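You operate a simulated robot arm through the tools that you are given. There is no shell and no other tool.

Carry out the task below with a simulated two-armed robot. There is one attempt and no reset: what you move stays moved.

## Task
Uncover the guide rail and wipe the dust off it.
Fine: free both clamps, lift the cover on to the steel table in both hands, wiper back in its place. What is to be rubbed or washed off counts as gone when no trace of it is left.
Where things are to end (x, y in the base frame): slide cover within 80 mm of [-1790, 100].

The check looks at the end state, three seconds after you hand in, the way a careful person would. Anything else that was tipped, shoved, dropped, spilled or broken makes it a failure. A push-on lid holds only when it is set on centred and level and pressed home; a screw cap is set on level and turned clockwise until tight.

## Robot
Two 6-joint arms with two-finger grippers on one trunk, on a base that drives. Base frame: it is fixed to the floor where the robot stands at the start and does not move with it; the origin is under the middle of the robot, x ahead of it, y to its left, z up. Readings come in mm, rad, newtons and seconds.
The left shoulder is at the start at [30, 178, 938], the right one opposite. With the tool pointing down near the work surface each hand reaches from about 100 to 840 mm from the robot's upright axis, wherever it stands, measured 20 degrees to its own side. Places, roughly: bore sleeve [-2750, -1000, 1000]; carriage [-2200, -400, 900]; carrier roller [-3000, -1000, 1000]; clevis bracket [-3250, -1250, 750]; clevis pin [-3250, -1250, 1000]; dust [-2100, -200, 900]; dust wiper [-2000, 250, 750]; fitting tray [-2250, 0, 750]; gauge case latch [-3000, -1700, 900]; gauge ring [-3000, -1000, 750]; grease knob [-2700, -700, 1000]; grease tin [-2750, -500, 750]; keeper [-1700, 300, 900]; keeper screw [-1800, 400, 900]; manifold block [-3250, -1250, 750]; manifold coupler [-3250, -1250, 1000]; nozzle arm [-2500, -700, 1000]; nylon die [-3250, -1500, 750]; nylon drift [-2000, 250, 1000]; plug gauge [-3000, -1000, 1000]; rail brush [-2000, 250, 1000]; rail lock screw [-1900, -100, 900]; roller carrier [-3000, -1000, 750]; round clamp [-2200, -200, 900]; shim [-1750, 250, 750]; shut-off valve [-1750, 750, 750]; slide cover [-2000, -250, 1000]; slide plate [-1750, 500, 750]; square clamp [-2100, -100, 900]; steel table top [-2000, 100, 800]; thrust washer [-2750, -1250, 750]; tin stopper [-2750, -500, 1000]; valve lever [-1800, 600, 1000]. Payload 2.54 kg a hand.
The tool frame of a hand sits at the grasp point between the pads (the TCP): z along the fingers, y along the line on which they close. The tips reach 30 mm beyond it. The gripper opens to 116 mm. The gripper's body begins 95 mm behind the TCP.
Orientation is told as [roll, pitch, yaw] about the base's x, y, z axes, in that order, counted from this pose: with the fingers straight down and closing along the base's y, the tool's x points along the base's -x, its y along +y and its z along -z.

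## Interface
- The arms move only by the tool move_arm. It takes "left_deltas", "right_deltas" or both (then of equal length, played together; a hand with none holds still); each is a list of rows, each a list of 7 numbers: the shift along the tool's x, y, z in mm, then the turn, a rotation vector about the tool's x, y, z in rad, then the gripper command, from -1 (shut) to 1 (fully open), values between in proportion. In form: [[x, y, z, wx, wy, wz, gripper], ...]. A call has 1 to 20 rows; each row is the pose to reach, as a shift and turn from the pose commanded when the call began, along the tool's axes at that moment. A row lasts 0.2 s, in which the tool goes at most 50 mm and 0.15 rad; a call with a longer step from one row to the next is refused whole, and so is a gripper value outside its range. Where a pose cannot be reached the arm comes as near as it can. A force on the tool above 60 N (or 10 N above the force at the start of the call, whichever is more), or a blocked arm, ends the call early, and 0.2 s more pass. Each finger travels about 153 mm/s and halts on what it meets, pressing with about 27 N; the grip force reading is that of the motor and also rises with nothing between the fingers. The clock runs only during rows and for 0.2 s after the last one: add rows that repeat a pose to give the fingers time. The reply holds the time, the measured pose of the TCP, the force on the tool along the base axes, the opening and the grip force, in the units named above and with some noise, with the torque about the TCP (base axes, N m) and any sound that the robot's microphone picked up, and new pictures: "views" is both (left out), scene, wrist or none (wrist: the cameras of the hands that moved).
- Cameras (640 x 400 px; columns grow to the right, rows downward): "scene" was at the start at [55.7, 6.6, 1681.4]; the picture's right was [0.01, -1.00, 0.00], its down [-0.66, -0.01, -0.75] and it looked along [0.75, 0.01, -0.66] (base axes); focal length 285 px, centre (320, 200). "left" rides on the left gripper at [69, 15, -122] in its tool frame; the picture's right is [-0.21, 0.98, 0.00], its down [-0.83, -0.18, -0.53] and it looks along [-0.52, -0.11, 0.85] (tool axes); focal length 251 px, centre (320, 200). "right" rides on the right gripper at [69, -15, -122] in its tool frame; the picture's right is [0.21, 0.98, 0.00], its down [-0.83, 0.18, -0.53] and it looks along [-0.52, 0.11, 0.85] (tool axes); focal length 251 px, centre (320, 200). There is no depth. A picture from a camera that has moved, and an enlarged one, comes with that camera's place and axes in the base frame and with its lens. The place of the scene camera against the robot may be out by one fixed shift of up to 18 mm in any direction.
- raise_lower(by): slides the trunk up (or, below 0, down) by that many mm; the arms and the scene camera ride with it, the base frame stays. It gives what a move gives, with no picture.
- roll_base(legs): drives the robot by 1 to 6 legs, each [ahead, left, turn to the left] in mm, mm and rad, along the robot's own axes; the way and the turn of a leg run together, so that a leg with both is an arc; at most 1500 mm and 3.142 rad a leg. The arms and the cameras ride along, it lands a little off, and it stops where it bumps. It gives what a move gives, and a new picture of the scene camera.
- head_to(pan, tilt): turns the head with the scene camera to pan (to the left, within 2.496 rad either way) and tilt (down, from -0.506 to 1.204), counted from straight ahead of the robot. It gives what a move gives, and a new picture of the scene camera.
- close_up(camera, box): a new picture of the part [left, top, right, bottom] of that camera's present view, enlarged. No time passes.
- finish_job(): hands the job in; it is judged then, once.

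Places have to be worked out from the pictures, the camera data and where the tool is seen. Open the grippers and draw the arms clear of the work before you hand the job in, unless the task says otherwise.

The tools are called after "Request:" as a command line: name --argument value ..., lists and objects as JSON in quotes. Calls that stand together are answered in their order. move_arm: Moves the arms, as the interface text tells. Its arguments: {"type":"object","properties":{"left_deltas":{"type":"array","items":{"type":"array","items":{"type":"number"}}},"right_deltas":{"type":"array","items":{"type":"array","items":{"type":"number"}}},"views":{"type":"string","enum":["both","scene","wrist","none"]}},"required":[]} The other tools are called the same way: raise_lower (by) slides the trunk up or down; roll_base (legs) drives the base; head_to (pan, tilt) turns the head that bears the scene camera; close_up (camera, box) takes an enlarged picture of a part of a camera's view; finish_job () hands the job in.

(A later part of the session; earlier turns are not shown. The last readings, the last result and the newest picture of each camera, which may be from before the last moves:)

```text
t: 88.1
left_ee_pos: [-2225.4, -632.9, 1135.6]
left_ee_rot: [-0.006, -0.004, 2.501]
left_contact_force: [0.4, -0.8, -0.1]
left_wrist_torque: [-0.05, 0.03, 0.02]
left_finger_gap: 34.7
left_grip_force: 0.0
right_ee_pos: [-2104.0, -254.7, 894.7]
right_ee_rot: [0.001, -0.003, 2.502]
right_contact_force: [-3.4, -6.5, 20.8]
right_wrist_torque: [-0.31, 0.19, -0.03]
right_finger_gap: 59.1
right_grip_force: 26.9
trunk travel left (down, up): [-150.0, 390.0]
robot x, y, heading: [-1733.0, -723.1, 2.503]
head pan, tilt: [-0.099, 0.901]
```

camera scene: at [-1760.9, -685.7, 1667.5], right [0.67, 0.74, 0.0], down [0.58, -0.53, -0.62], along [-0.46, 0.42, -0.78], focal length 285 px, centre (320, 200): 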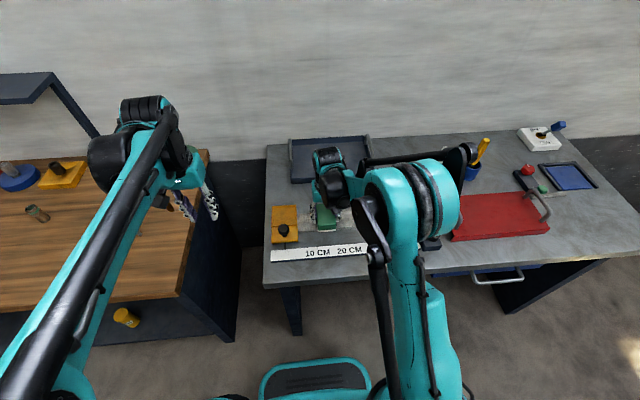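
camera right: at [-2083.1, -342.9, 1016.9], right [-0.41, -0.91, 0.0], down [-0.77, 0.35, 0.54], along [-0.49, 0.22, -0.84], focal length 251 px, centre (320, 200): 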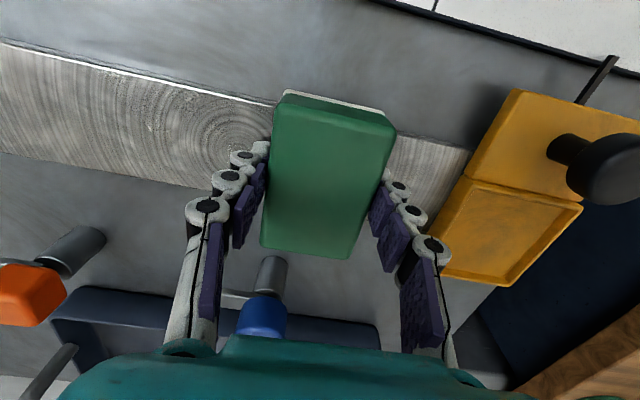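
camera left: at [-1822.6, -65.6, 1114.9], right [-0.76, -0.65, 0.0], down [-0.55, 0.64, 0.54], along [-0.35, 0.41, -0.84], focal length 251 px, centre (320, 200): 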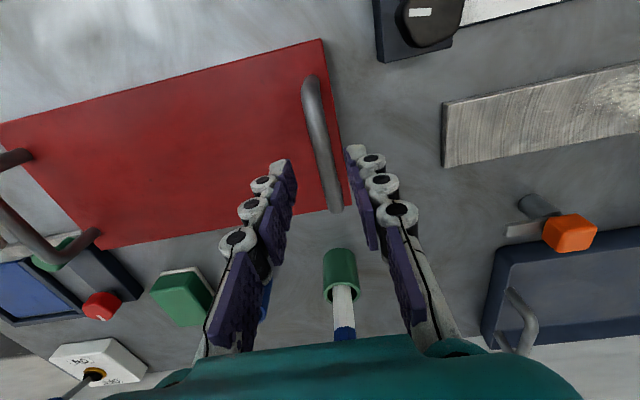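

The pressure holds at about 21 N. I continue the stroke to the right.

Request:
move_arm --right_deltas '[[0, -18, -0.1, 0, 0, 0, -0.6], [0, -36, -0.3, 0, 0, 0, -0.6], [0, -54, -0.4, 0, 0, 0, -0.6], [0, -72, -0.5, 0, 0, 0, -0.6], [0, -90, -0.6, 0, 0, 0, -0.6], [0, -108, -0.6, 0, 0, 0, -0.6], [0, -126, -0.6, 0, 0, 0, -0.6], [0, -140, -0.6, 0, 0, 0, -0.6]]' --views "both"

Request:
close_up --camera "scene" --box '[290, 195, 410, 255]'

Request:
close_up --camera "right" --box '[380, 110, 640, 280]'

```text
t: 89.9
left_ee_pos: [-2227.4, -631.9, 1135.5]
left_ee_rot: [-0.005, -0.003, 2.503]
left_contact_force: [0.3, 0.3, 0.9]
left_wrist_torque: [0.04, -0.02, -0.03]
left_finger_gap: 34.6
left_grip_force: 0.0
right_ee_pos: [-2020.9, -142.8, 894.4]
right_ee_rot: [-0.001, -0.003, 2.504]
right_contact_force: [-0.5, -0.5, 2.8]
right_wrist_torque: [0.08, 0.01, 0.03]
right_finger_gap: 59.0
right_grip_force: 27.1
trunk travel left (down, up): [-150.0, 390.0]
robot x, y, heading: [-1733.3, -723.4, 2.504]
head pan, tilt: [-0.099, 0.901]
camera scene: at [-1760.1, -685.6, 1667.6], right [0.67, 0.74, 0.0], down [0.58, -0.53, -0.62], along [-0.46, 0.42, -0.78], focal length 285 px, centre (320, 200)
camera right: at [-1955.9, -171.2, 1016.3], right [-0.41, -0.91, 0.0], down [-0.77, 0.35, 0.54], along [-0.49, 0.22, -0.84], focal length 251 px, centre (320, 200)
```

scene: 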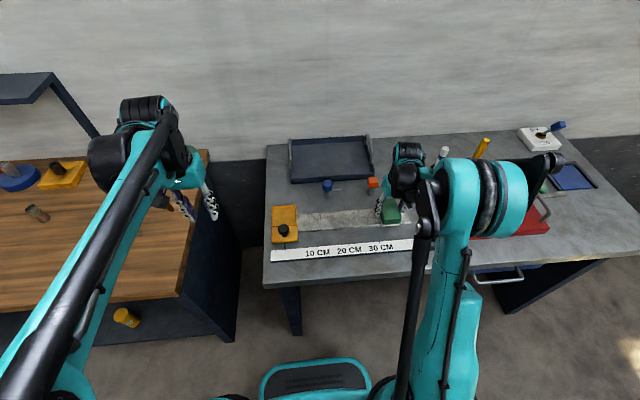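
right: 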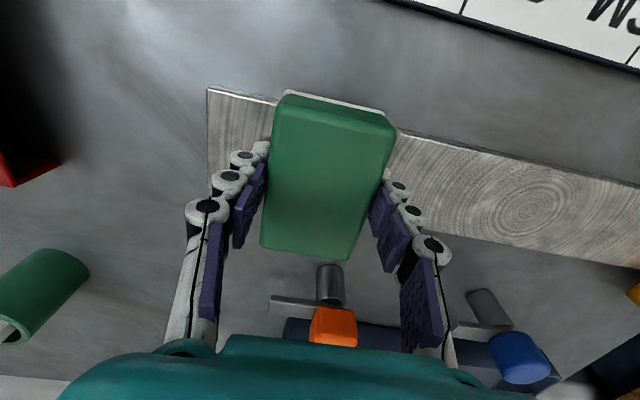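

```text
5.33 times, centred on (350, 225) of scene
camera zoom: at [-1760.1, -685.6, 1667.6], right [0.67, 0.74, 0.0], down [0.58, -0.53, -0.62], along [-0.46, 0.42, -0.78], focal length 1521 px, centre (160, 67)
```

zoom: 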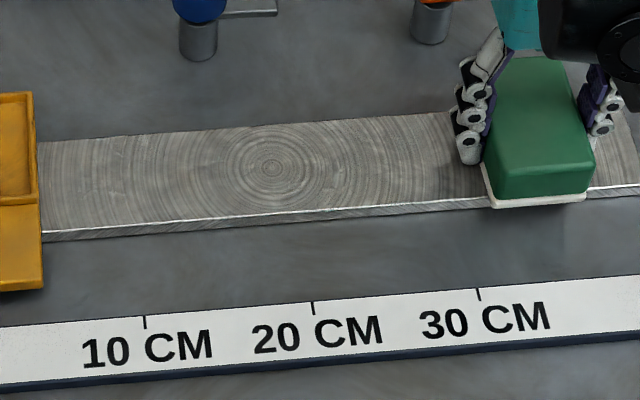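

```text
2.35 times, centred on (510, 195) of right
camera zoom: at [-1955.9, -171.2, 1016.3], right [-0.41, -0.91, 0.0], down [-0.77, 0.35, 0.54], along [-0.49, 0.22, -0.84], focal length 592 px, centre (-127, 212)
```

zoom: 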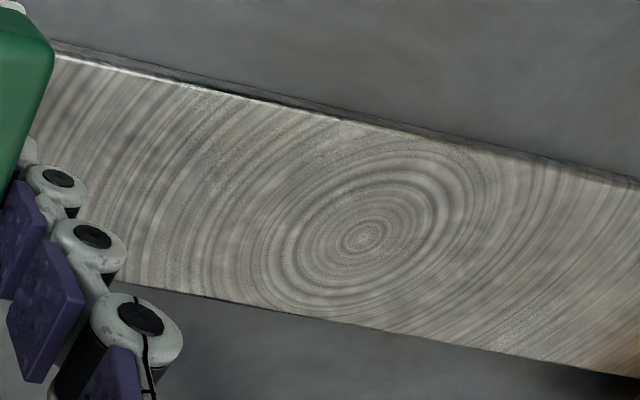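

Most dust is gone, with faint specks perhaps left near the middle and edges. I press down again and make another full pass with checked pressure.

Request:
move_arm --right_deltas '[[0, 0, 1.0, 0, 0, 0, -0.6], [0, 15, 1.1, 0, 0, 0, -0.6], [0, 30, 1.2, 0, 0, 0, -0.6], [0, 45, 1.3, 0, 0, 0, -0.6], [0, 60, 1.4, 0, 0, 0, -0.6], [0, 75, 1.5, 0, 0, 0, -0.6]]' --views "none"

```text
t: 91.3
left_ee_pos: [-2225.4, -632.0, 1137.0]
left_ee_rot: [-0.002, -0.002, 2.501]
left_contact_force: [-0.1, 0.7, -0.3]
left_wrist_torque: [-0.02, 0.0, -0.06]
left_finger_gap: 34.7
left_grip_force: 0.0
right_ee_pos: [-2066.4, -203.1, 893.0]
right_ee_rot: [-0.001, -0.003, 2.5]
right_contact_force: [4.4, 5.5, 23.8]
right_wrist_torque: [0.26, -0.17, 0.06]
right_finger_gap: 59.5
right_grip_force: 27.1
trunk travel left (down, up): [-150.0, 390.0]
robot x, y, heading: [-1727.2, -722.3, 2.5]
head pan, tilt: [-0.099, 0.901]
```

Pressure is 24 N with the wiper now about 35 mm right of the middle. I continue left.

Request:
move_arm --right_deltas '[[0, 15, 0.2, 0, 0, 0, -0.6], [0, 30, 0.4, 0, 0, 0, -0.6], [0, 45, 0.6, 0, 0, 0, -0.6], [0, 60, 0.8, 0, 0, 0, -0.6], [0, 75, 1.0, 0, 0, 0, -0.6]]' --views "none"

```text
t: 92.5
left_ee_pos: [-2225.7, -633.5, 1136.7]
left_ee_rot: [-0.004, -0.004, 2.502]
left_contact_force: [0.2, 0.5, 0.2]
left_wrist_torque: [0.0, -0.02, 0.04]
left_finger_gap: 34.8
left_grip_force: 0.1
right_ee_pos: [-2109.9, -262.7, 893.5]
right_ee_rot: [0.0, -0.004, 2.501]
right_contact_force: [3.8, 5.2, 21.9]
right_wrist_torque: [0.18, -0.18, 0.02]
right_finger_gap: 59.2
right_grip_force: 26.6
trunk travel left (down, up): [-150.0, 390.0]
robot x, y, heading: [-1729.7, -724.8, 2.495]
head pan, tilt: [-0.099, 0.901]
```

The pressure holds at 22 N. I go on to the left end of the stroke.

Request:
move_arm --right_deltas '[[0, 15, 0.2, 0, 0, 0, -0.6], [0, 30, 0.4, 0, 0, 0, -0.6], [0, 45, 0.6, 0, 0, 0, -0.6], [0, 60, 0.8, 0, 0, 0, -0.6], [0, 70, 0.9, 0, 0, 0, -0.6]]' --views "none"

```text
t: 93.7
left_ee_pos: [-2225.6, -632.2, 1136.2]
left_ee_rot: [-0.004, -0.001, 2.5]
left_contact_force: [0.3, -0.9, 0.3]
left_wrist_torque: [-0.01, 0.0, -0.03]
left_finger_gap: 34.6
left_grip_force: 0.0
right_ee_pos: [-2152.4, -320.2, 893.3]
right_ee_rot: [0.001, -0.004, 2.501]
right_contact_force: [3.2, 4.2, 19.6]
right_wrist_torque: [0.22, -0.11, -0.03]
right_finger_gap: 59.2
right_grip_force: 26.9
trunk travel left (down, up): [-150.0, 390.0]
robot x, y, heading: [-1726.7, -723.7, 2.502]
head pan, tilt: [-0.099, 0.901]
```

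Still 20 N at the left end. I stroke back to the right, shifted 5 mm forward so the rear edge of the rail is well covered.

Request:
move_arm --right_deltas '[[-5, -5, 0, 0, 0, 0, -0.6], [-5, -20, 0, 0, 0, 0, -0.6], [-5, -35, 0, 0, 0, 0, -0.6], [-5, -50, -0.1, 0, 0, 0, -0.6], [-5, -65, -0.2, 0, 0, 0, -0.6], [-5, -80, -0.3, 0, 0, 0, -0.6]]' --views "none"

```text
t: 95.1
left_ee_pos: [-2226.5, -633.1, 1135.4]
left_ee_rot: [-0.004, -0.004, 2.501]
left_contact_force: [0.2, 0.3, -1.2]
left_wrist_torque: [0.04, 0.04, -0.01]
left_finger_gap: 34.7
left_grip_force: 0.0
right_ee_pos: [-2108.0, -252.6, 893.4]
right_ee_rot: [0.002, -0.003, 2.502]
right_contact_force: [-2.3, -5.0, 14.3]
right_wrist_torque: [-0.21, 0.22, 0.02]
right_finger_gap: 58.9
right_grip_force: 27.5
trunk travel left (down, up): [-150.0, 390.0]
robot x, y, heading: [-1731.2, -726.4, 2.499]
head pan, tilt: [-0.099, 0.901]
```

Pressure 14 N, still in contact. I continue right, keeping the pressure.

Request:
move_arm --right_deltas '[[0, -15, 0.3, 0, 0, 0, -0.6], [0, -30, 0.2, 0, 0, 0, -0.6], [0, -45, 0.1, 0, 0, 0, -0.6], [0, -60, 0, 0, 0, 0, -0.6], [0, -75, 0, 0, 0, 0, -0.6]]' --views "none"

Request:
move_arm --right_deltas '[[0, -15, 0, 0, 0, 0, -0.6], [0, -30, 0, 0, 0, 0, -0.6], [0, -45, 0, 0, 0, 0, -0.6], [0, -60, 0, 0, 0, 0, -0.6]]' --views "wrist"

Request:
close_up --camera "right" --box '[380, 110, 640, 280]'

```text
t: 96.3
left_ee_pos: [-2226.6, -633.9, 1136.8]
left_ee_rot: [-0.005, -0.004, 2.502]
left_contact_force: [0.2, 0.5, 0.4]
left_wrist_torque: [-0.01, -0.02, -0.02]
left_finger_gap: 34.8
left_grip_force: 0.1
right_ee_pos: [-2064.0, -194.1, 892.3]
right_ee_rot: [-0.001, -0.005, 2.504]
right_contact_force: [-1.9, -3.5, 13.7]
right_wrist_torque: [-0.15, 0.11, 0.01]
right_finger_gap: 59.3
right_grip_force: 26.7
trunk travel left (down, up): [-150.0, 390.0]
robot x, y, heading: [-1732.5, -723.9, 2.504]
head pan, tilt: [-0.099, 0.901]
```

```text
t: 97.3
left_ee_pos: [-2227.4, -633.3, 1136.2]
left_ee_rot: [-0.004, -0.005, 2.5]
left_contact_force: [0.6, 0.7, 0.4]
left_wrist_torque: [-0.01, 0.01, -0.01]
left_finger_gap: 34.8
left_grip_force: 0.1
right_ee_pos: [-2027.4, -143.8, 893.1]
right_ee_rot: [0.0, -0.003, 2.504]
right_contact_force: [-2.0, -3.7, 11.5]
right_wrist_torque: [-0.1, 0.07, 0.01]
right_finger_gap: 59.3
right_grip_force: 26.9
trunk travel left (down, up): [-150.0, 390.0]
robot x, y, heading: [-1729.7, -726.6, 2.502]
head pan, tilt: [-0.099, 0.901]
camera right: at [-1962.5, -173.7, 1013.6], right [-0.41, -0.91, 0.0], down [-0.77, 0.35, 0.54], along [-0.49, 0.22, -0.84], focal length 251 px, centre (320, 200)
```

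right: 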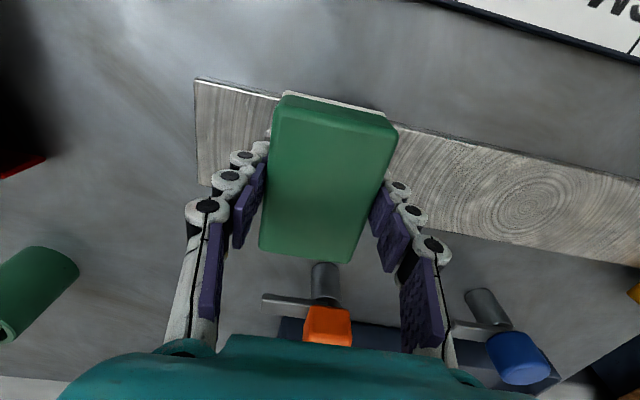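

```text
2.35 times, centred on (510, 195) of right
camera zoom: at [-1962.5, -173.7, 1013.6], right [-0.41, -0.91, 0.0], down [-0.77, 0.35, 0.54], along [-0.49, 0.22, -0.84], focal length 592 px, centre (-127, 212)
```

zoom: 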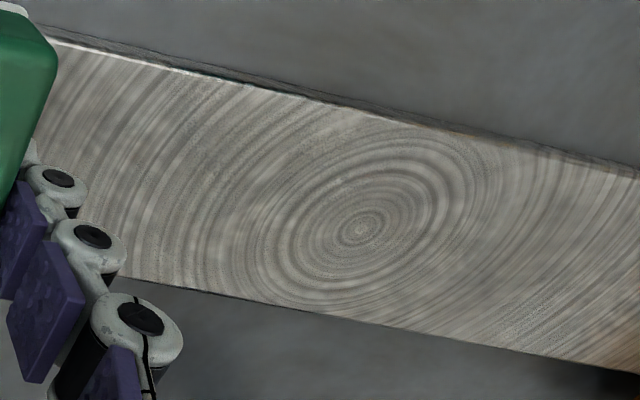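

The rail looks clean. To be sure that no trace is left I make one more double pass, shifted 6 mm back for the front edge.

Request:
move_arm --right_deltas '[[6, 5, 0.5, 0, 0, 0, -0.6], [6, 20, 0.6, 0, 0, 0, -0.6], [6, 35, 0.7, 0, 0, 0, -0.6], [6, 50, 0.8, 0, 0, 0, -0.6], [6, 65, 0.9, 0, 0, 0, -0.6], [6, 80, 1.0, 0, 0, 0, -0.6], [6, 95, 1.1, 0, 0, 0, -0.6], [6, 110, 1.2, 0, 0, 0, -0.6]]' --views "none"

Request:
move_arm --right_deltas '[[0, 15, 0.2, 0, 0, 0, -0.6], [0, 30, 0.3, 0, 0, 0, -0.6], [0, 45, 0.5, 0, 0, 0, -0.6], [0, 60, 0.6, 0, 0, 0, -0.6], [0, 75, 0.8, 0, 0, 0, -0.6], [0, 90, 0.9, 0, 0, 0, -0.6], [0, 105, 1.0, 0, 0, 0, -0.6]]' --views "wrist"

```text
t: 99.1
left_ee_pos: [-2226.1, -632.2, 1136.3]
left_ee_rot: [-0.004, -0.006, 2.5]
left_contact_force: [0.3, -0.4, -0.8]
left_wrist_torque: [-0.02, 0.06, -0.01]
left_finger_gap: 34.8
left_grip_force: 0.1
right_ee_pos: [-2089.9, -236.3, 892.7]
right_ee_rot: [0.0, -0.004, 2.501]
right_contact_force: [4.1, 6.3, 24.1]
right_wrist_torque: [0.29, -0.17, -0.02]
right_finger_gap: 59.2
right_grip_force: 27.0
trunk travel left (down, up): [-150.0, 390.0]
robot x, y, heading: [-1730.4, -725.8, 2.506]
head pan, tilt: [-0.099, 0.901]
```

```text
t: 100.7
left_ee_pos: [-2225.1, -633.1, 1137.9]
left_ee_rot: [-0.003, -0.004, 2.502]
left_contact_force: [0.4, -0.2, -0.3]
left_wrist_torque: [0.04, -0.04, 0.0]
left_finger_gap: 34.8
left_grip_force: 0.0
right_ee_pos: [-2150.2, -320.0, 891.4]
right_ee_rot: [0.001, -0.003, 2.5]
right_contact_force: [3.2, 4.4, 21.3]
right_wrist_torque: [0.16, -0.09, -0.06]
right_finger_gap: 59.1
right_grip_force: 27.1
trunk travel left (down, up): [-150.0, 390.0]
robot x, y, heading: [-1730.9, -725.0, 2.498]
head pan, tilt: [-0.099, 0.901]
camera right: at [-2085.7, -349.9, 1012.4], right [-0.41, -0.91, 0.0], down [-0.77, 0.35, 0.54], along [-0.49, 0.22, -0.84], focal length 251 px, centre (320, 200)
```

right: 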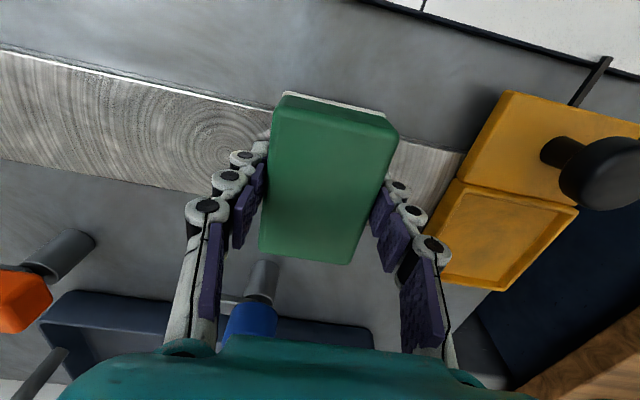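

The wiper has slid up a few mm in the grip, so the fingertips are now close to the rail; I stop wiping, lift straight up and out of the way, and inspect the rail.

Request:
move_arm --right_deltas '[[0, 0, -8, 0, 0, 0, -0.6], [0, 0, -30, 0, 0, 0, -0.6], [0, 0, -70, 0, 0, 0, -0.6], [0, 0, -115, 0, 0, 0, -0.6], [0, -40, -150, 0, 0, 0, -0.6], [0, -85, -170, 0, 0, 0, -0.6], [0, -130, -180, 0, 0, 0, -0.6], [0, -175, -190, 0, 0, 0, -0.6], [10, -220, -195, 0, 0, 0, -0.6], [20, -265, -195, 0, 0, 0, -0.6]]' --views "both"

Request:
close_up --camera "scene" --box '[285, 190, 425, 260]'

Request:
close_up --camera "right" --box '[380, 0, 640, 163]'

```text
refused: row 5 steps farther than a row can; nothing moved
```

```text
4.57 times, centred on (355, 225) of scene
camera zoom: at [-1758.6, -686.4, 1667.7], right [0.67, 0.74, 0.0], down [0.58, -0.53, -0.62], along [-0.46, 0.42, -0.78], focal length 1304 px, centre (160, 86)
```

zoom: 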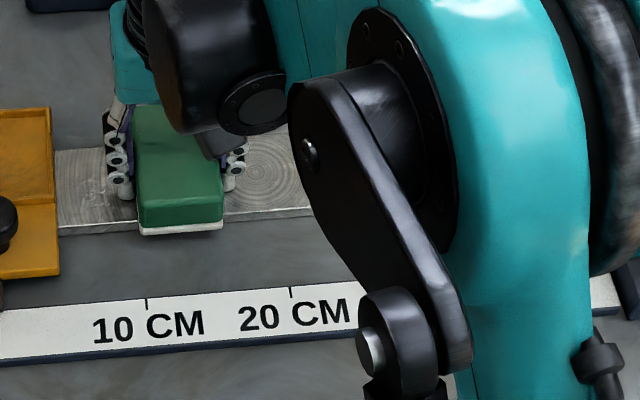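

```text
2.45 times, centred on (510, 82) of right
camera zoom: at [-2085.7, -349.9, 1012.4], right [-0.41, -0.91, 0.0], down [-0.77, 0.35, 0.54], along [-0.49, 0.22, -0.84], focal length 617 px, centre (-146, 491)
```

zoom: 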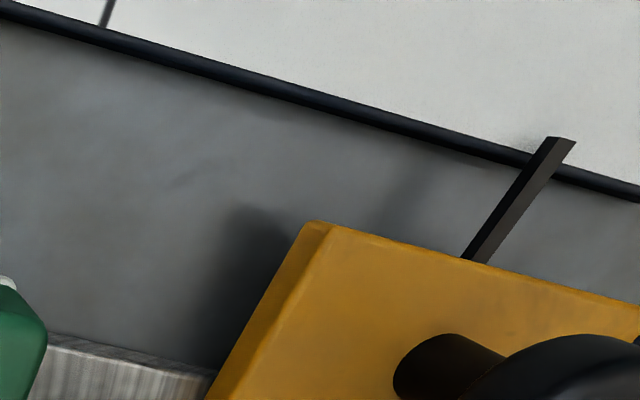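

A step was too long again; I resend the lift with shorter steps.

Request:
move_arm --right_deltas '[[0, 0, -8, 0, 0, 0, -0.6], [0, 0, -30, 0, 0, 0, -0.6], [0, 0, -70, 0, 0, 0, -0.6], [0, 0, -115, 0, 0, 0, -0.6], [0, -25, -150, 0, 0, 0, -0.6], [0, -65, -170, 0, 0, 0, -0.6], [0, -110, -180, 0, 0, 0, -0.6], [0, -155, -190, 0, 0, 0, -0.6], [10, -200, -195, 0, 0, 0, -0.6], [20, -240, -195, 0, 0, 0, -0.6], [30, -275, -195, 0, 0, 0, -0.6]]' --views "both"

Request:
close_up --camera "scene" --box '[285, 190, 425, 260]'

Request:
close_up --camera "right" --box '[380, 0, 640, 163]'

```text
t: 103.1
left_ee_pos: [-2225.8, -632.2, 1136.3]
left_ee_rot: [-0.004, -0.002, 2.501]
left_contact_force: [-0.6, 0.0, -0.1]
left_wrist_torque: [0.03, 0.02, 0.0]
left_finger_gap: 34.8
left_grip_force: 0.1
right_ee_pos: [-1964.2, -118.3, 1082.2]
right_ee_rot: [0.001, -0.002, 2.503]
right_contact_force: [0.0, 0.2, -1.8]
right_wrist_torque: [-0.01, 0.01, 0.0]
right_finger_gap: 59.1
right_grip_force: 27.2
trunk travel left (down, up): [-150.0, 390.0]
robot x, y, heading: [-1729.1, -723.5, 2.504]
head pan, tilt: [-0.099, 0.901]
camera scene: at [-1759.5, -684.6, 1667.5], right [0.67, 0.74, 0.0], down [0.58, -0.53, -0.62], along [-0.46, 0.42, -0.78], focal length 285 px, centre (320, 200)
camera right: at [-1899.1, -146.6, 1203.9], right [-0.41, -0.91, 0.0], down [-0.77, 0.35, 0.54], along [-0.49, 0.22, -0.84], focal length 251 px, centre (320, 200)
```

scene: 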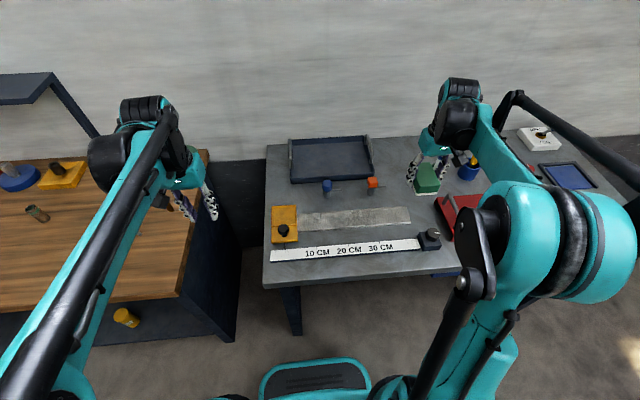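
right: 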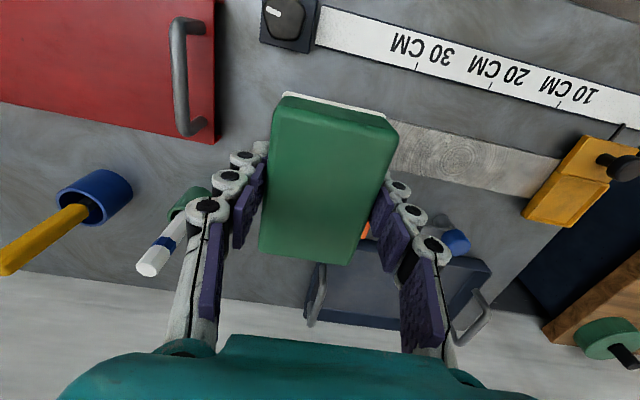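

```text
4.57 times, centred on (355, 225) of scene
camera zoom: at [-1759.5, -684.6, 1667.5], right [0.67, 0.74, 0.0], down [0.58, -0.53, -0.62], along [-0.46, 0.42, -0.78], focal length 1304 px, centre (160, 86)
```

zoom: 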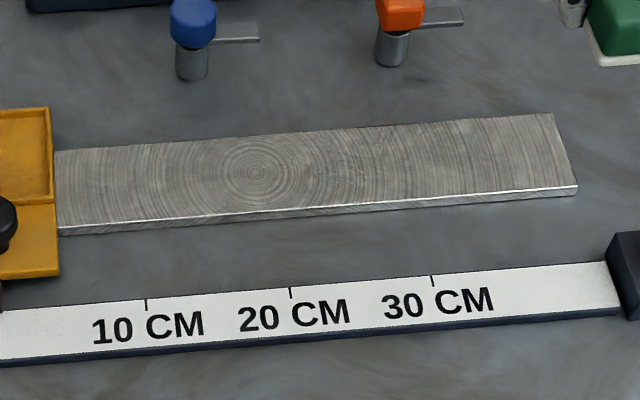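

```text
2.45 times, centred on (510, 82) of right
camera zoom: at [-1899.1, -146.6, 1203.9], right [-0.41, -0.91, 0.0], down [-0.77, 0.35, 0.54], along [-0.49, 0.22, -0.84], focal length 617 px, centre (-146, 491)
```

zoom: 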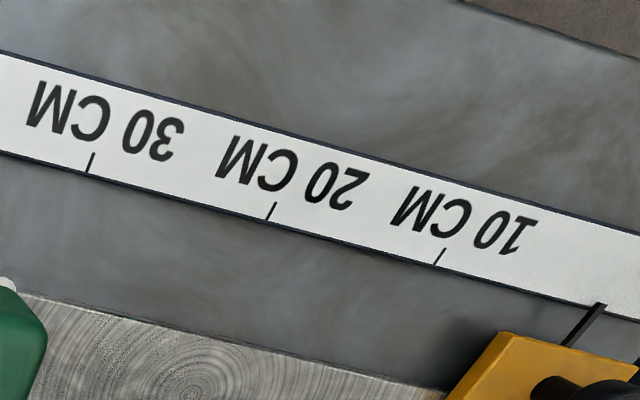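

The rail looks clean along its whole length. I look still closer for any leftover specks.

Request:
close_up --camera "scene" --box '[310, 200, 390, 245]'

Request:
close_up --camera "right" --box '[390, 110, 570, 210]'

Request:
close_up --camera "scene" --box '[370, 195, 430, 235]'

```text
8.00 times, centred on (350, 222) of scene
camera zoom: at [-1759.5, -684.6, 1667.5], right [0.67, 0.74, 0.0], down [0.58, -0.53, -0.62], along [-0.46, 0.42, -0.78], focal length 2282 px, centre (80, 20)
```

zoom: 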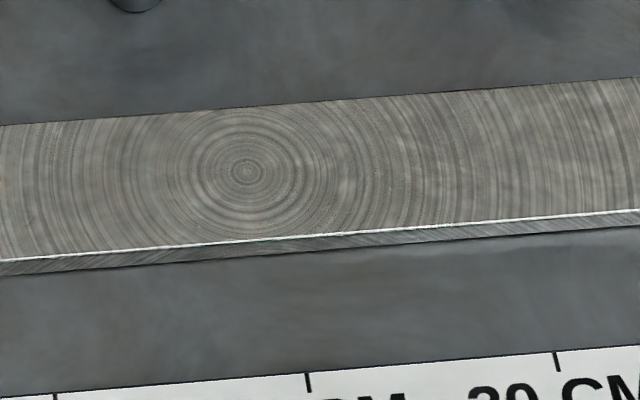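

```text
3.56 times, centred on (480, 160) of right
camera zoom: at [-1899.1, -146.6, 1203.9], right [-0.41, -0.91, 0.0], down [-0.77, 0.35, 0.54], along [-0.49, 0.22, -0.84], focal length 894 px, centre (-249, 342)
```

zoom: 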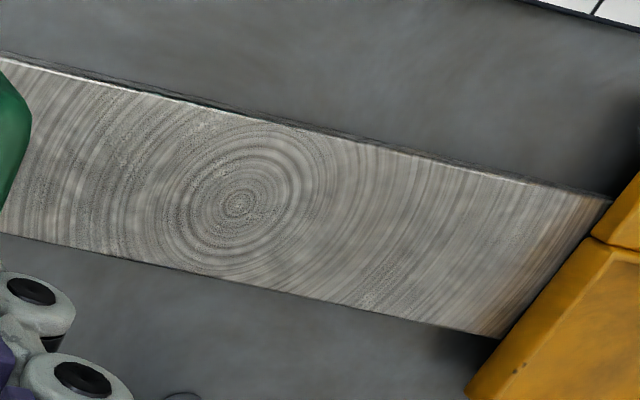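

```text
10.00 times, centred on (400, 215) of scene
camera zoom: at [-1759.5, -684.6, 1667.5], right [0.67, 0.74, 0.0], down [0.58, -0.53, -0.62], along [-0.46, 0.42, -0.78], focal length 2852 px, centre (-480, 50)
```

zoom: 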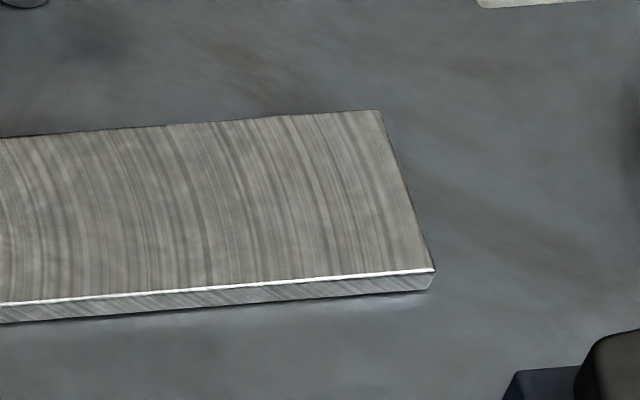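

The grain shows a faint stipple in places; I enlarge those spots further to tell texture from dust.

Request:
close_up --camera "right" --box '[410, 130, 474, 170]'

Request:
close_up --camera "right" --box '[462, 160, 526, 200]'

Request:
close_up --camera "scene" --box '[330, 205, 370, 230]'

```text
10.00 times, centred on (442, 150) of right
camera zoom: at [-1899.1, -146.6, 1203.9], right [-0.41, -0.91, 0.0], down [-0.77, 0.35, 0.54], along [-0.49, 0.22, -0.84], focal length 2514 px, centre (-900, 700)
```

zoom: 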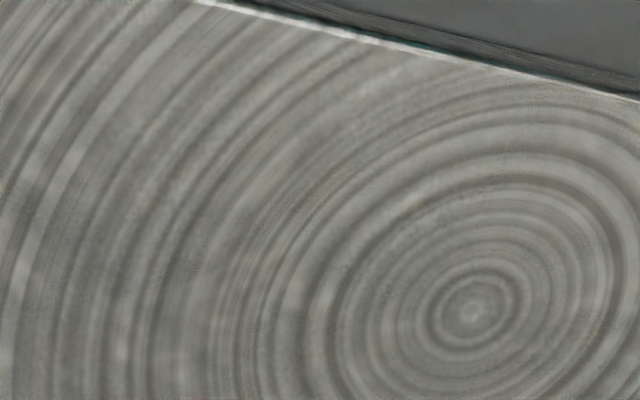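

```text
10.00 times, centred on (494, 180) of right
camera zoom: at [-1899.1, -146.6, 1203.9], right [-0.41, -0.91, 0.0], down [-0.77, 0.35, 0.54], along [-0.49, 0.22, -0.84], focal length 2514 px, centre (-1420, 400)
```

zoom: 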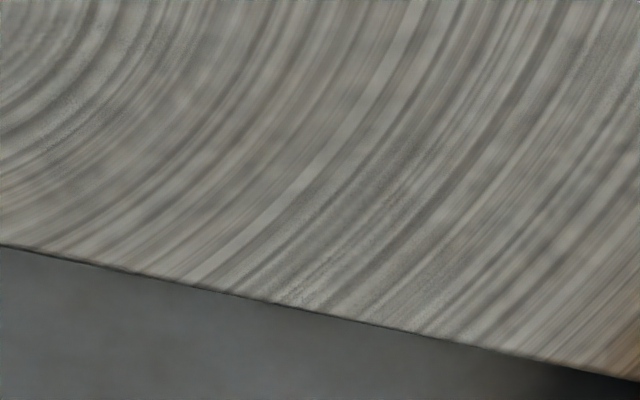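

```text
16.00 times, centred on (350, 218) of scene
camera zoom: at [-1759.5, -684.6, 1667.5], right [0.67, 0.74, 0.0], down [0.58, -0.53, -0.62], along [-0.46, 0.42, -0.78], focal length 4563 px, centre (-160, -80)
```

zoom: 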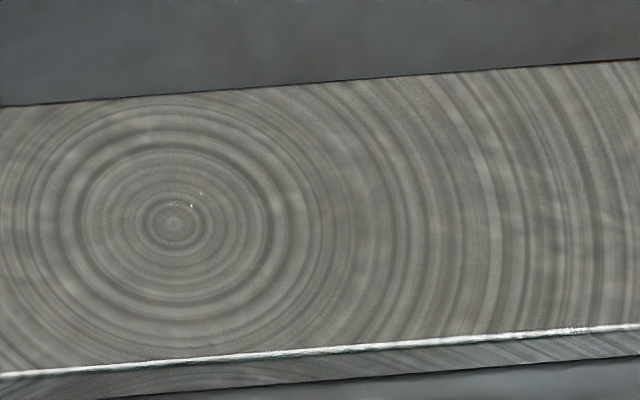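

I find no dust left on the rail. I now drive back to the right to put the wiper back at its original spot.

Request:
roll_base --legs '[[6, -544, -0.007]]'

Request:
close_up --camera "right" --box '[0, 0, 640, 400]'

Request:
close_up --camera "scene" --box '[110, 200, 270, 290]'

```text
t: 106.2
left_ee_pos: [-1907.8, -192.8, 1136.1]
left_ee_rot: [-0.003, -0.002, 2.497]
left_contact_force: [-0.2, 0.2, 0.0]
left_wrist_torque: [-0.06, -0.02, 0.02]
left_finger_gap: 34.7
left_grip_force: 0.1
right_ee_pos: [-1644.1, 321.4, 1082.8]
right_ee_rot: [0.001, -0.001, 2.5]
right_contact_force: [1.0, 0.3, -0.9]
right_wrist_torque: [-0.05, -0.02, -0.01]
right_finger_gap: 58.8
right_grip_force: 27.0
trunk travel left (down, up): [-150.0, 390.0]
robot x, y, heading: [-1408.4, -287.8, 2.496]
head pan, tilt: [-0.099, 0.901]
camera scene: at [-1440.3, -246.2, 1667.5], right [0.68, 0.74, 0.0], down [0.58, -0.53, -0.62], along [-0.46, 0.42, -0.78], focal length 285 px, centre (320, 200)
```

scene: 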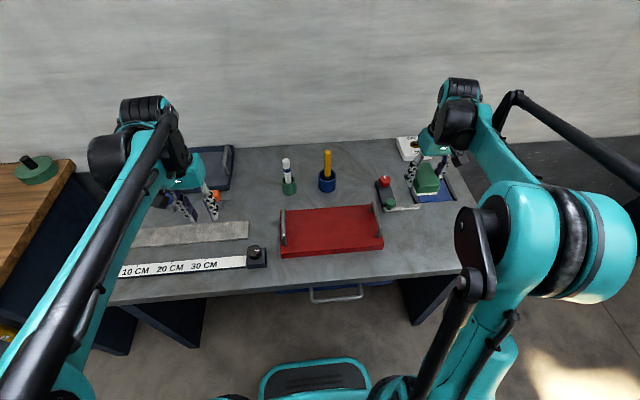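

```text
1.00 times, centred on (320, 200) of right (not enlarged: the box is as wide or as high as the picture)
camera zoom: at [-1578.7, 291.9, 1203.7], right [-0.41, -0.91, 0.0], down [-0.77, 0.35, 0.54], along [-0.49, 0.22, -0.84], focal length 251 px, centre (320, 200)
```

zoom: 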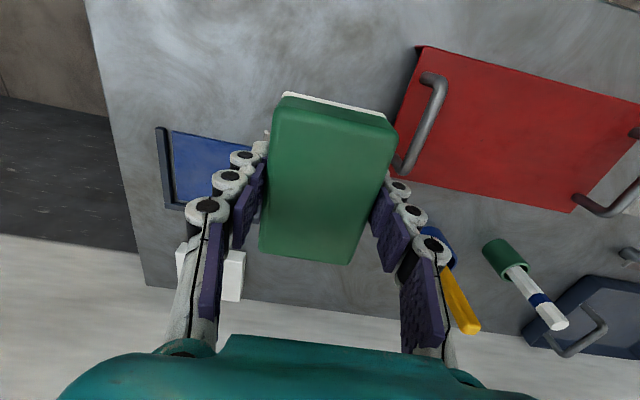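

```text
4.00 times, centred on (190, 245) of scene
camera zoom: at [-1440.3, -246.2, 1667.5], right [0.68, 0.74, 0.0], down [0.58, -0.53, -0.62], along [-0.46, 0.42, -0.78], focal length 1141 px, centre (840, 20)
```

zoom: 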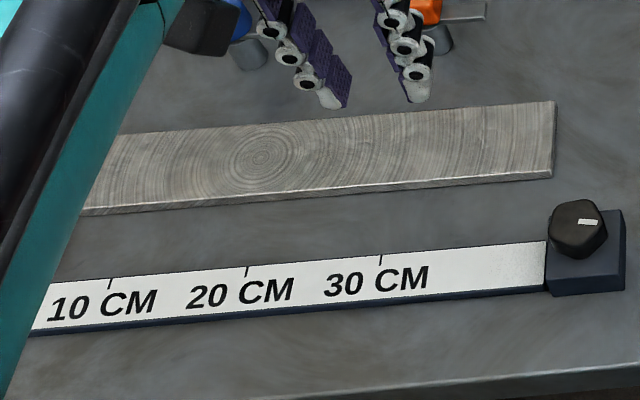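

The rail is clean from this side too. I carry the wiper above its original place (-1884, 322) and lower it part way.

Request:
move_arm --right_deltas '[[-32, 24, 0, 0, 0, 0, -0.6], [-64, 48, 0, 0, 0, 0, -0.6], [-96, 72, 0, 0, 0, 0, -0.6], [-128, 96, 0, 0, 0, 0.003, -0.6], [-160, 120, 0, 0, 0, 0.005, -0.6], [-192.3, 143.2, 0, 0, 0, 0.005, -0.6], [-192.3, 143.2, 40, 0, 0, 0.005, -0.6], [-192.3, 143.2, 80, 0, 0, 0.005, -0.6], [-192.3, 143.2, 120, 0, 0, 0.005, -0.6], [-192.3, 143.2, 150, 0, 0, 0.005, -0.6], [-192.3, 143.2, 150, 0, 0, 0.005, -0.6]]' --views "both"

Request:
close_up --camera "scene" --box '[270, 140, 430, 240]'

```text
t: 108.6
left_ee_pos: [-1907.0, -192.5, 1136.5]
left_ee_rot: [-0.004, -0.001, 2.496]
left_contact_force: [-0.2, 0.3, -0.8]
left_wrist_torque: [-0.01, -0.02, -0.01]
left_finger_gap: 35.0
left_grip_force: 0.0
right_ee_pos: [-1884.0, 320.8, 930.6]
right_ee_rot: [-0.001, -0.003, 2.493]
right_contact_force: [0.4, 0.2, -0.6]
right_wrist_torque: [-0.02, -0.03, 0.02]
right_finger_gap: 59.2
right_grip_force: 27.6
trunk travel left (down, up): [-150.0, 390.0]
robot x, y, heading: [-1411.1, -285.0, 2.503]
head pan, tilt: [-0.099, 0.901]
camera scene: at [-1440.6, -247.2, 1667.6], right [0.68, 0.74, 0.0], down [0.58, -0.53, -0.62], along [-0.46, 0.42, -0.78], focal length 285 px, centre (320, 200)
camera right: at [-1818.2, 290.8, 1053.1], right [-0.42, -0.91, 0.0], down [-0.77, 0.35, 0.54], along [-0.49, 0.22, -0.84], focal length 251 px, centre (320, 200)
```

scene: 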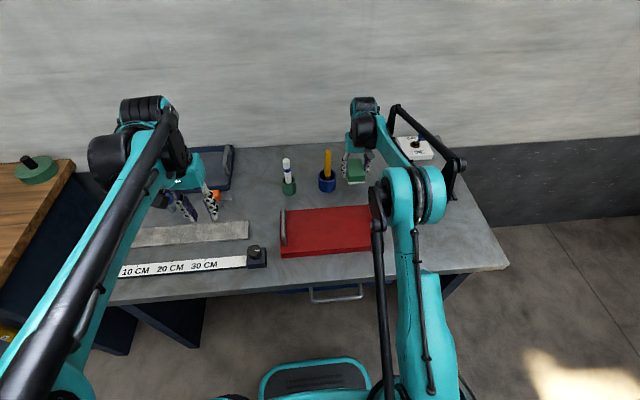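
right: 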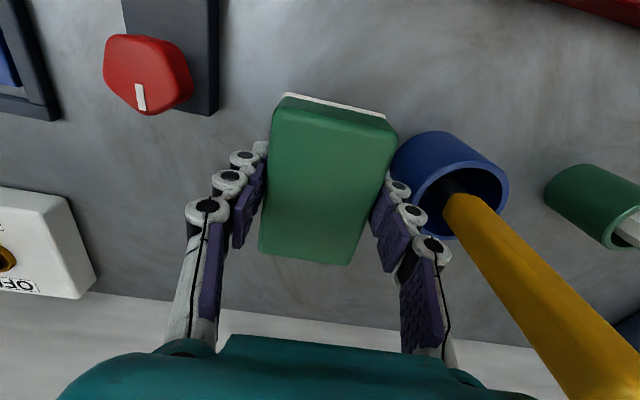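

```text
4.00 times, centred on (350, 190) of scene
camera zoom: at [-1440.6, -247.2, 1667.6], right [0.68, 0.74, 0.0], down [0.58, -0.53, -0.62], along [-0.46, 0.42, -0.78], focal length 1141 px, centre (200, 240)
```

zoom: 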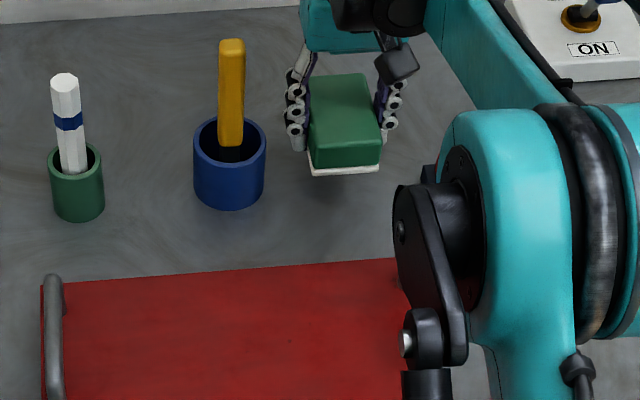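

The pose matches the noted one. I lower gently: first to z ≈ 884, then in 1 mm steps until it touches.

Request:
move_arm --right_deltas '[[0, 0, 15, 0, 0, 0, -0.6], [0, 0, 30, 0, 0, 0, -0.6], [0, 0, 40, 0, 0, 0, -0.6], [0, 0, 45, 0, 0, 0, -0.6]]' --views "none"

Request:
move_arm --right_deltas '[[0, 0, 1, 0, 0, 0, -0.6], [0, 0, 2, 0, 0, 0, -0.6]]' --views "none"

```text
t: 109.6
left_ee_pos: [-1907.1, -192.0, 1134.6]
left_ee_rot: [-0.002, -0.001, 2.496]
left_contact_force: [-0.2, 0.5, 0.1]
left_wrist_torque: [-0.02, -0.02, 0.0]
left_finger_gap: 34.7
left_grip_force: 0.0
right_ee_pos: [-1884.6, 320.9, 886.1]
right_ee_rot: [-0.001, -0.002, 2.494]
right_contact_force: [0.0, -1.1, -0.7]
right_wrist_torque: [0.03, -0.02, 0.0]
right_finger_gap: 58.9
right_grip_force: 27.0
trunk travel left (down, up): [-150.0, 390.0]
robot x, y, heading: [-1409.2, -284.3, 2.5]
head pan, tilt: [-0.099, 0.901]
```

```text
t: 110.2
left_ee_pos: [-1907.4, -192.4, 1135.7]
left_ee_rot: [-0.004, -0.001, 2.498]
left_contact_force: [0.2, -1.0, -0.3]
left_wrist_torque: [-0.01, 0.01, 0.0]
left_finger_gap: 34.9
left_grip_force: 0.0
right_ee_pos: [-1884.4, 320.3, 886.3]
right_ee_rot: [0.0, -0.001, 2.494]
right_contact_force: [0.1, -0.2, -0.9]
right_wrist_torque: [0.0, -0.02, -0.03]
right_finger_gap: 58.9
right_grip_force: 26.9
trunk travel left (down, up): [-150.0, 390.0]
robot x, y, heading: [-1412.4, -290.2, 2.499]
head pan, tilt: [-0.099, 0.901]
```

No touch yet. I continue in 1 mm steps.

Request:
move_arm --right_deltas '[[0, 0, 1, 0, 0, 0, -0.6], [0, 0, 2, 0, 0, 0, -0.6], [0, 0, 3, 0, 0, 0, -0.6]]' --views "none"

```text
t: 111.0
left_ee_pos: [-1907.4, -192.3, 1135.8]
left_ee_rot: [-0.004, -0.001, 2.498]
left_contact_force: [0.8, 0.4, -0.2]
left_wrist_torque: [0.0, 0.0, -0.02]
left_finger_gap: 34.9
left_grip_force: 0.0
right_ee_pos: [-1884.1, 321.7, 885.0]
right_ee_rot: [0.0, -0.001, 2.494]
right_contact_force: [-0.4, -0.1, -1.4]
right_wrist_torque: [-0.02, 0.0, 0.0]
right_finger_gap: 58.9
right_grip_force: 27.1
trunk travel left (down, up): [-150.0, 390.0]
robot x, y, heading: [-1411.2, -286.6, 2.499]
head pan, tilt: [-0.099, 0.901]
```

Request:
move_arm --right_deltas '[[0, 0, 1, 0, 0, 0, -0.6], [0, 0, 2, 0, 0, 0, -0.6]]' --views "none"

```text
t: 111.6
left_ee_pos: [-1907.7, -191.9, 1136.1]
left_ee_rot: [-0.005, -0.003, 2.497]
left_contact_force: [-0.1, -0.3, 0.5]
left_wrist_torque: [-0.02, -0.01, 0.0]
left_finger_gap: 34.8
left_grip_force: 0.1
right_ee_pos: [-1884.6, 322.0, 881.6]
right_ee_rot: [0.0, -0.001, 2.495]
right_contact_force: [-0.1, 1.2, -0.9]
right_wrist_torque: [-0.03, 0.04, 0.01]
right_finger_gap: 59.3
right_grip_force: 27.2
trunk travel left (down, up): [-150.0, 390.0]
robot x, y, heading: [-1409.0, -285.3, 2.496]
head pan, tilt: [-0.099, 0.901]
```

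Still no contact at z ≈ 882; I step on downward by 1 mm at a time.

Request:
move_arm --right_deltas '[[0, 0, 1, 0, 0, 0, -0.6], [0, 0, 1.5, 0, 0, 0, -0.6]]' --views "none"

```text
t: 112.2
left_ee_pos: [-1907.8, -191.7, 1135.6]
left_ee_rot: [-0.003, -0.003, 2.498]
left_contact_force: [0.8, 0.1, 1.0]
left_wrist_torque: [-0.03, -0.03, 0.01]
left_finger_gap: 34.8
left_grip_force: 0.0
right_ee_pos: [-1885.7, 320.5, 879.8]
right_ee_rot: [0.001, -0.001, 2.496]
right_contact_force: [0.4, 1.6, -0.9]
right_wrist_torque: [-0.01, -0.01, 0.01]
right_finger_gap: 59.1
right_grip_force: 26.8
trunk travel left (down, up): [-150.0, 390.0]
robot x, y, heading: [-1410.4, -284.4, 2.499]
head pan, tilt: [-0.099, 0.901]
```

Request:
move_arm --right_deltas '[[0, 0, 0.7, 0, 0, 0, -0.6], [0, 0, 1.2, 0, 0, 0, -0.6]]' --views "both"

Request:
close_up --camera "scene" --box '[310, 140, 410, 205]'

```text
t: 112.8
left_ee_pos: [-1907.7, -192.6, 1137.5]
left_ee_rot: [-0.003, -0.003, 2.498]
left_contact_force: [0.0, 0.1, 0.4]
left_wrist_torque: [-0.03, 0.03, -0.02]
left_finger_gap: 34.8
left_grip_force: 0.0
right_ee_pos: [-1884.8, 320.4, 879.0]
right_ee_rot: [0.0, -0.003, 2.492]
right_contact_force: [-2.1, 1.0, 4.1]
right_wrist_torque: [0.13, 0.21, 0.04]
right_finger_gap: 59.2
right_grip_force: 26.9
trunk travel left (down, up): [-150.0, 390.0]
robot x, y, heading: [-1407.0, -283.5, 2.496]
head pan, tilt: [-0.099, 0.901]
camera scene: at [-1440.7, -247.3, 1667.6], right [0.68, 0.74, 0.0], down [0.58, -0.53, -0.62], along [-0.46, 0.42, -0.78], focal length 285 px, centre (320, 200)
camera right: at [-1819.2, 291.3, 1000.5], right [-0.42, -0.91, 0.0], down [-0.77, 0.35, 0.54], along [-0.49, 0.22, -0.84], focal length 251 px, centre (320, 200)
```

scene: 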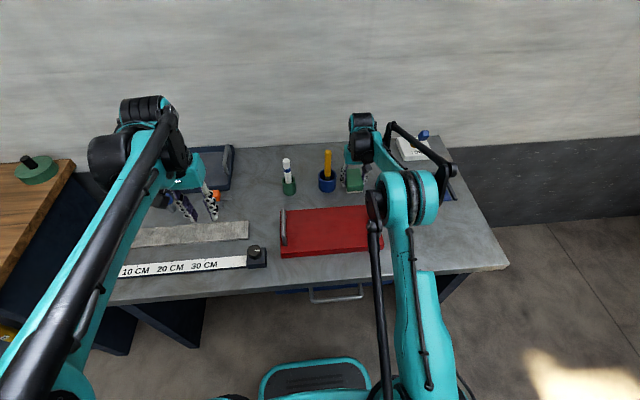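
right: 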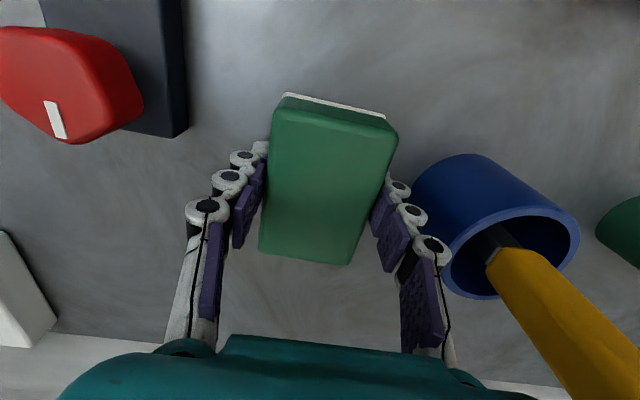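

```text
6.15 times, centred on (360, 172) of scene
camera zoom: at [-1440.7, -247.3, 1667.6], right [0.68, 0.74, 0.0], down [0.58, -0.53, -0.62], along [-0.46, 0.42, -0.78], focal length 1755 px, centre (74, 369)
```

zoom: 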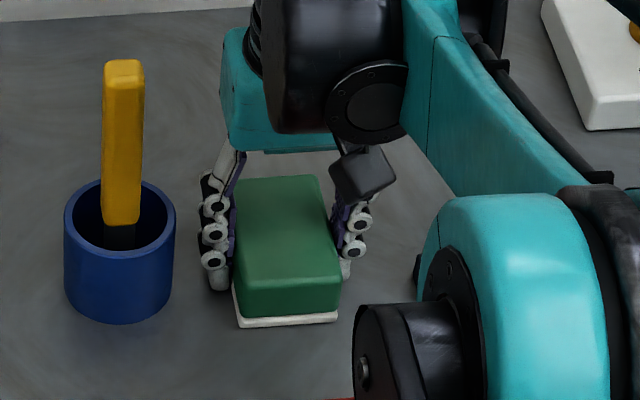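

The wiper has touched down (4 N). I open the fingers to 72 mm and rise straight up.

Request:
move_arm --right_deltas '[[0, 0, 0, 0, 0, 0, -0.1], [0, 0, 0, 0, 0, 0, 0.1], [0, 0, 0, 0, 0, 0, 0.24], [0, 0, -4, 0, 0, 0, 0.24], [0, 0, -30, 0, 0, 0, 0.24], [0, 0, -75, 0, 0, 0, 0.24], [0, 0, -120, 0, 0, 0, 0.24], [0, 0, -160, 0, 0, 0, 0.24]]' --views "both"

Request:
close_up --camera "scene" --box '[270, 140, 430, 240]'

```text
t: 114.6
left_ee_pos: [-1907.1, -192.5, 1137.0]
left_ee_rot: [-0.002, 0.0, 2.496]
left_contact_force: [-0.4, 0.4, 0.1]
left_wrist_torque: [-0.01, 0.03, -0.01]
left_finger_gap: 34.8
left_grip_force: 0.1
right_ee_pos: [-1883.6, 319.5, 1039.2]
right_ee_rot: [0.0, -0.002, 2.494]
right_contact_force: [0.4, -1.1, 0.6]
right_wrist_torque: [0.01, -0.02, 0.01]
right_finger_gap: 72.2
right_grip_force: 0.0
trunk travel left (down, up): [-150.0, 390.0]
robot x, y, heading: [-1408.8, -287.3, 2.503]
head pan, tilt: [-0.099, 0.901]
camera scene: at [-1440.6, -247.5, 1667.6], right [0.68, 0.74, 0.0], down [0.58, -0.53, -0.62], along [-0.46, 0.42, -0.78], focal length 285 px, centre (320, 200)
camera right: at [-1817.5, 289.7, 1161.0], right [-0.42, -0.91, 0.0], down [-0.77, 0.35, 0.54], along [-0.49, 0.22, -0.84], focal length 251 px, centre (320, 200)
```

scene: 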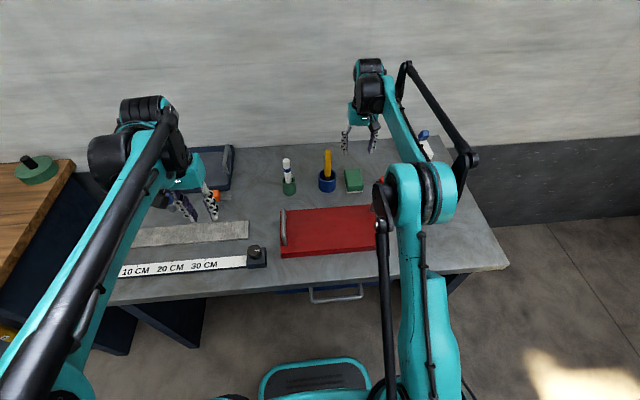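
right: 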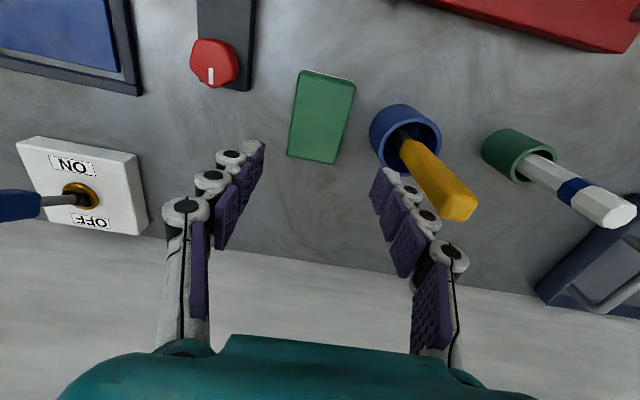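

```text
4.00 times, centred on (350, 190) of scene
camera zoom: at [-1440.6, -247.5, 1667.6], right [0.68, 0.74, 0.0], down [0.58, -0.53, -0.62], along [-0.46, 0.42, -0.78], focal length 1141 px, centre (200, 240)
```

zoom: 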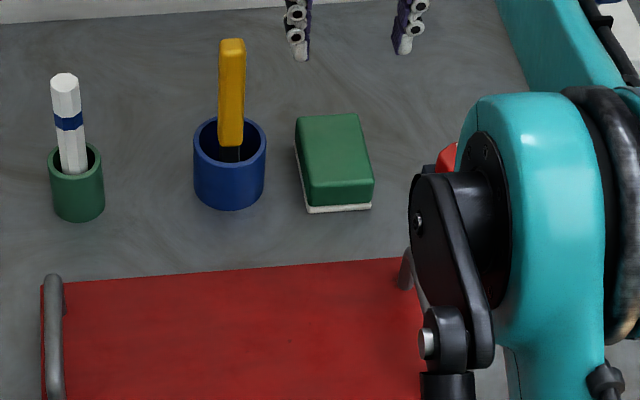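

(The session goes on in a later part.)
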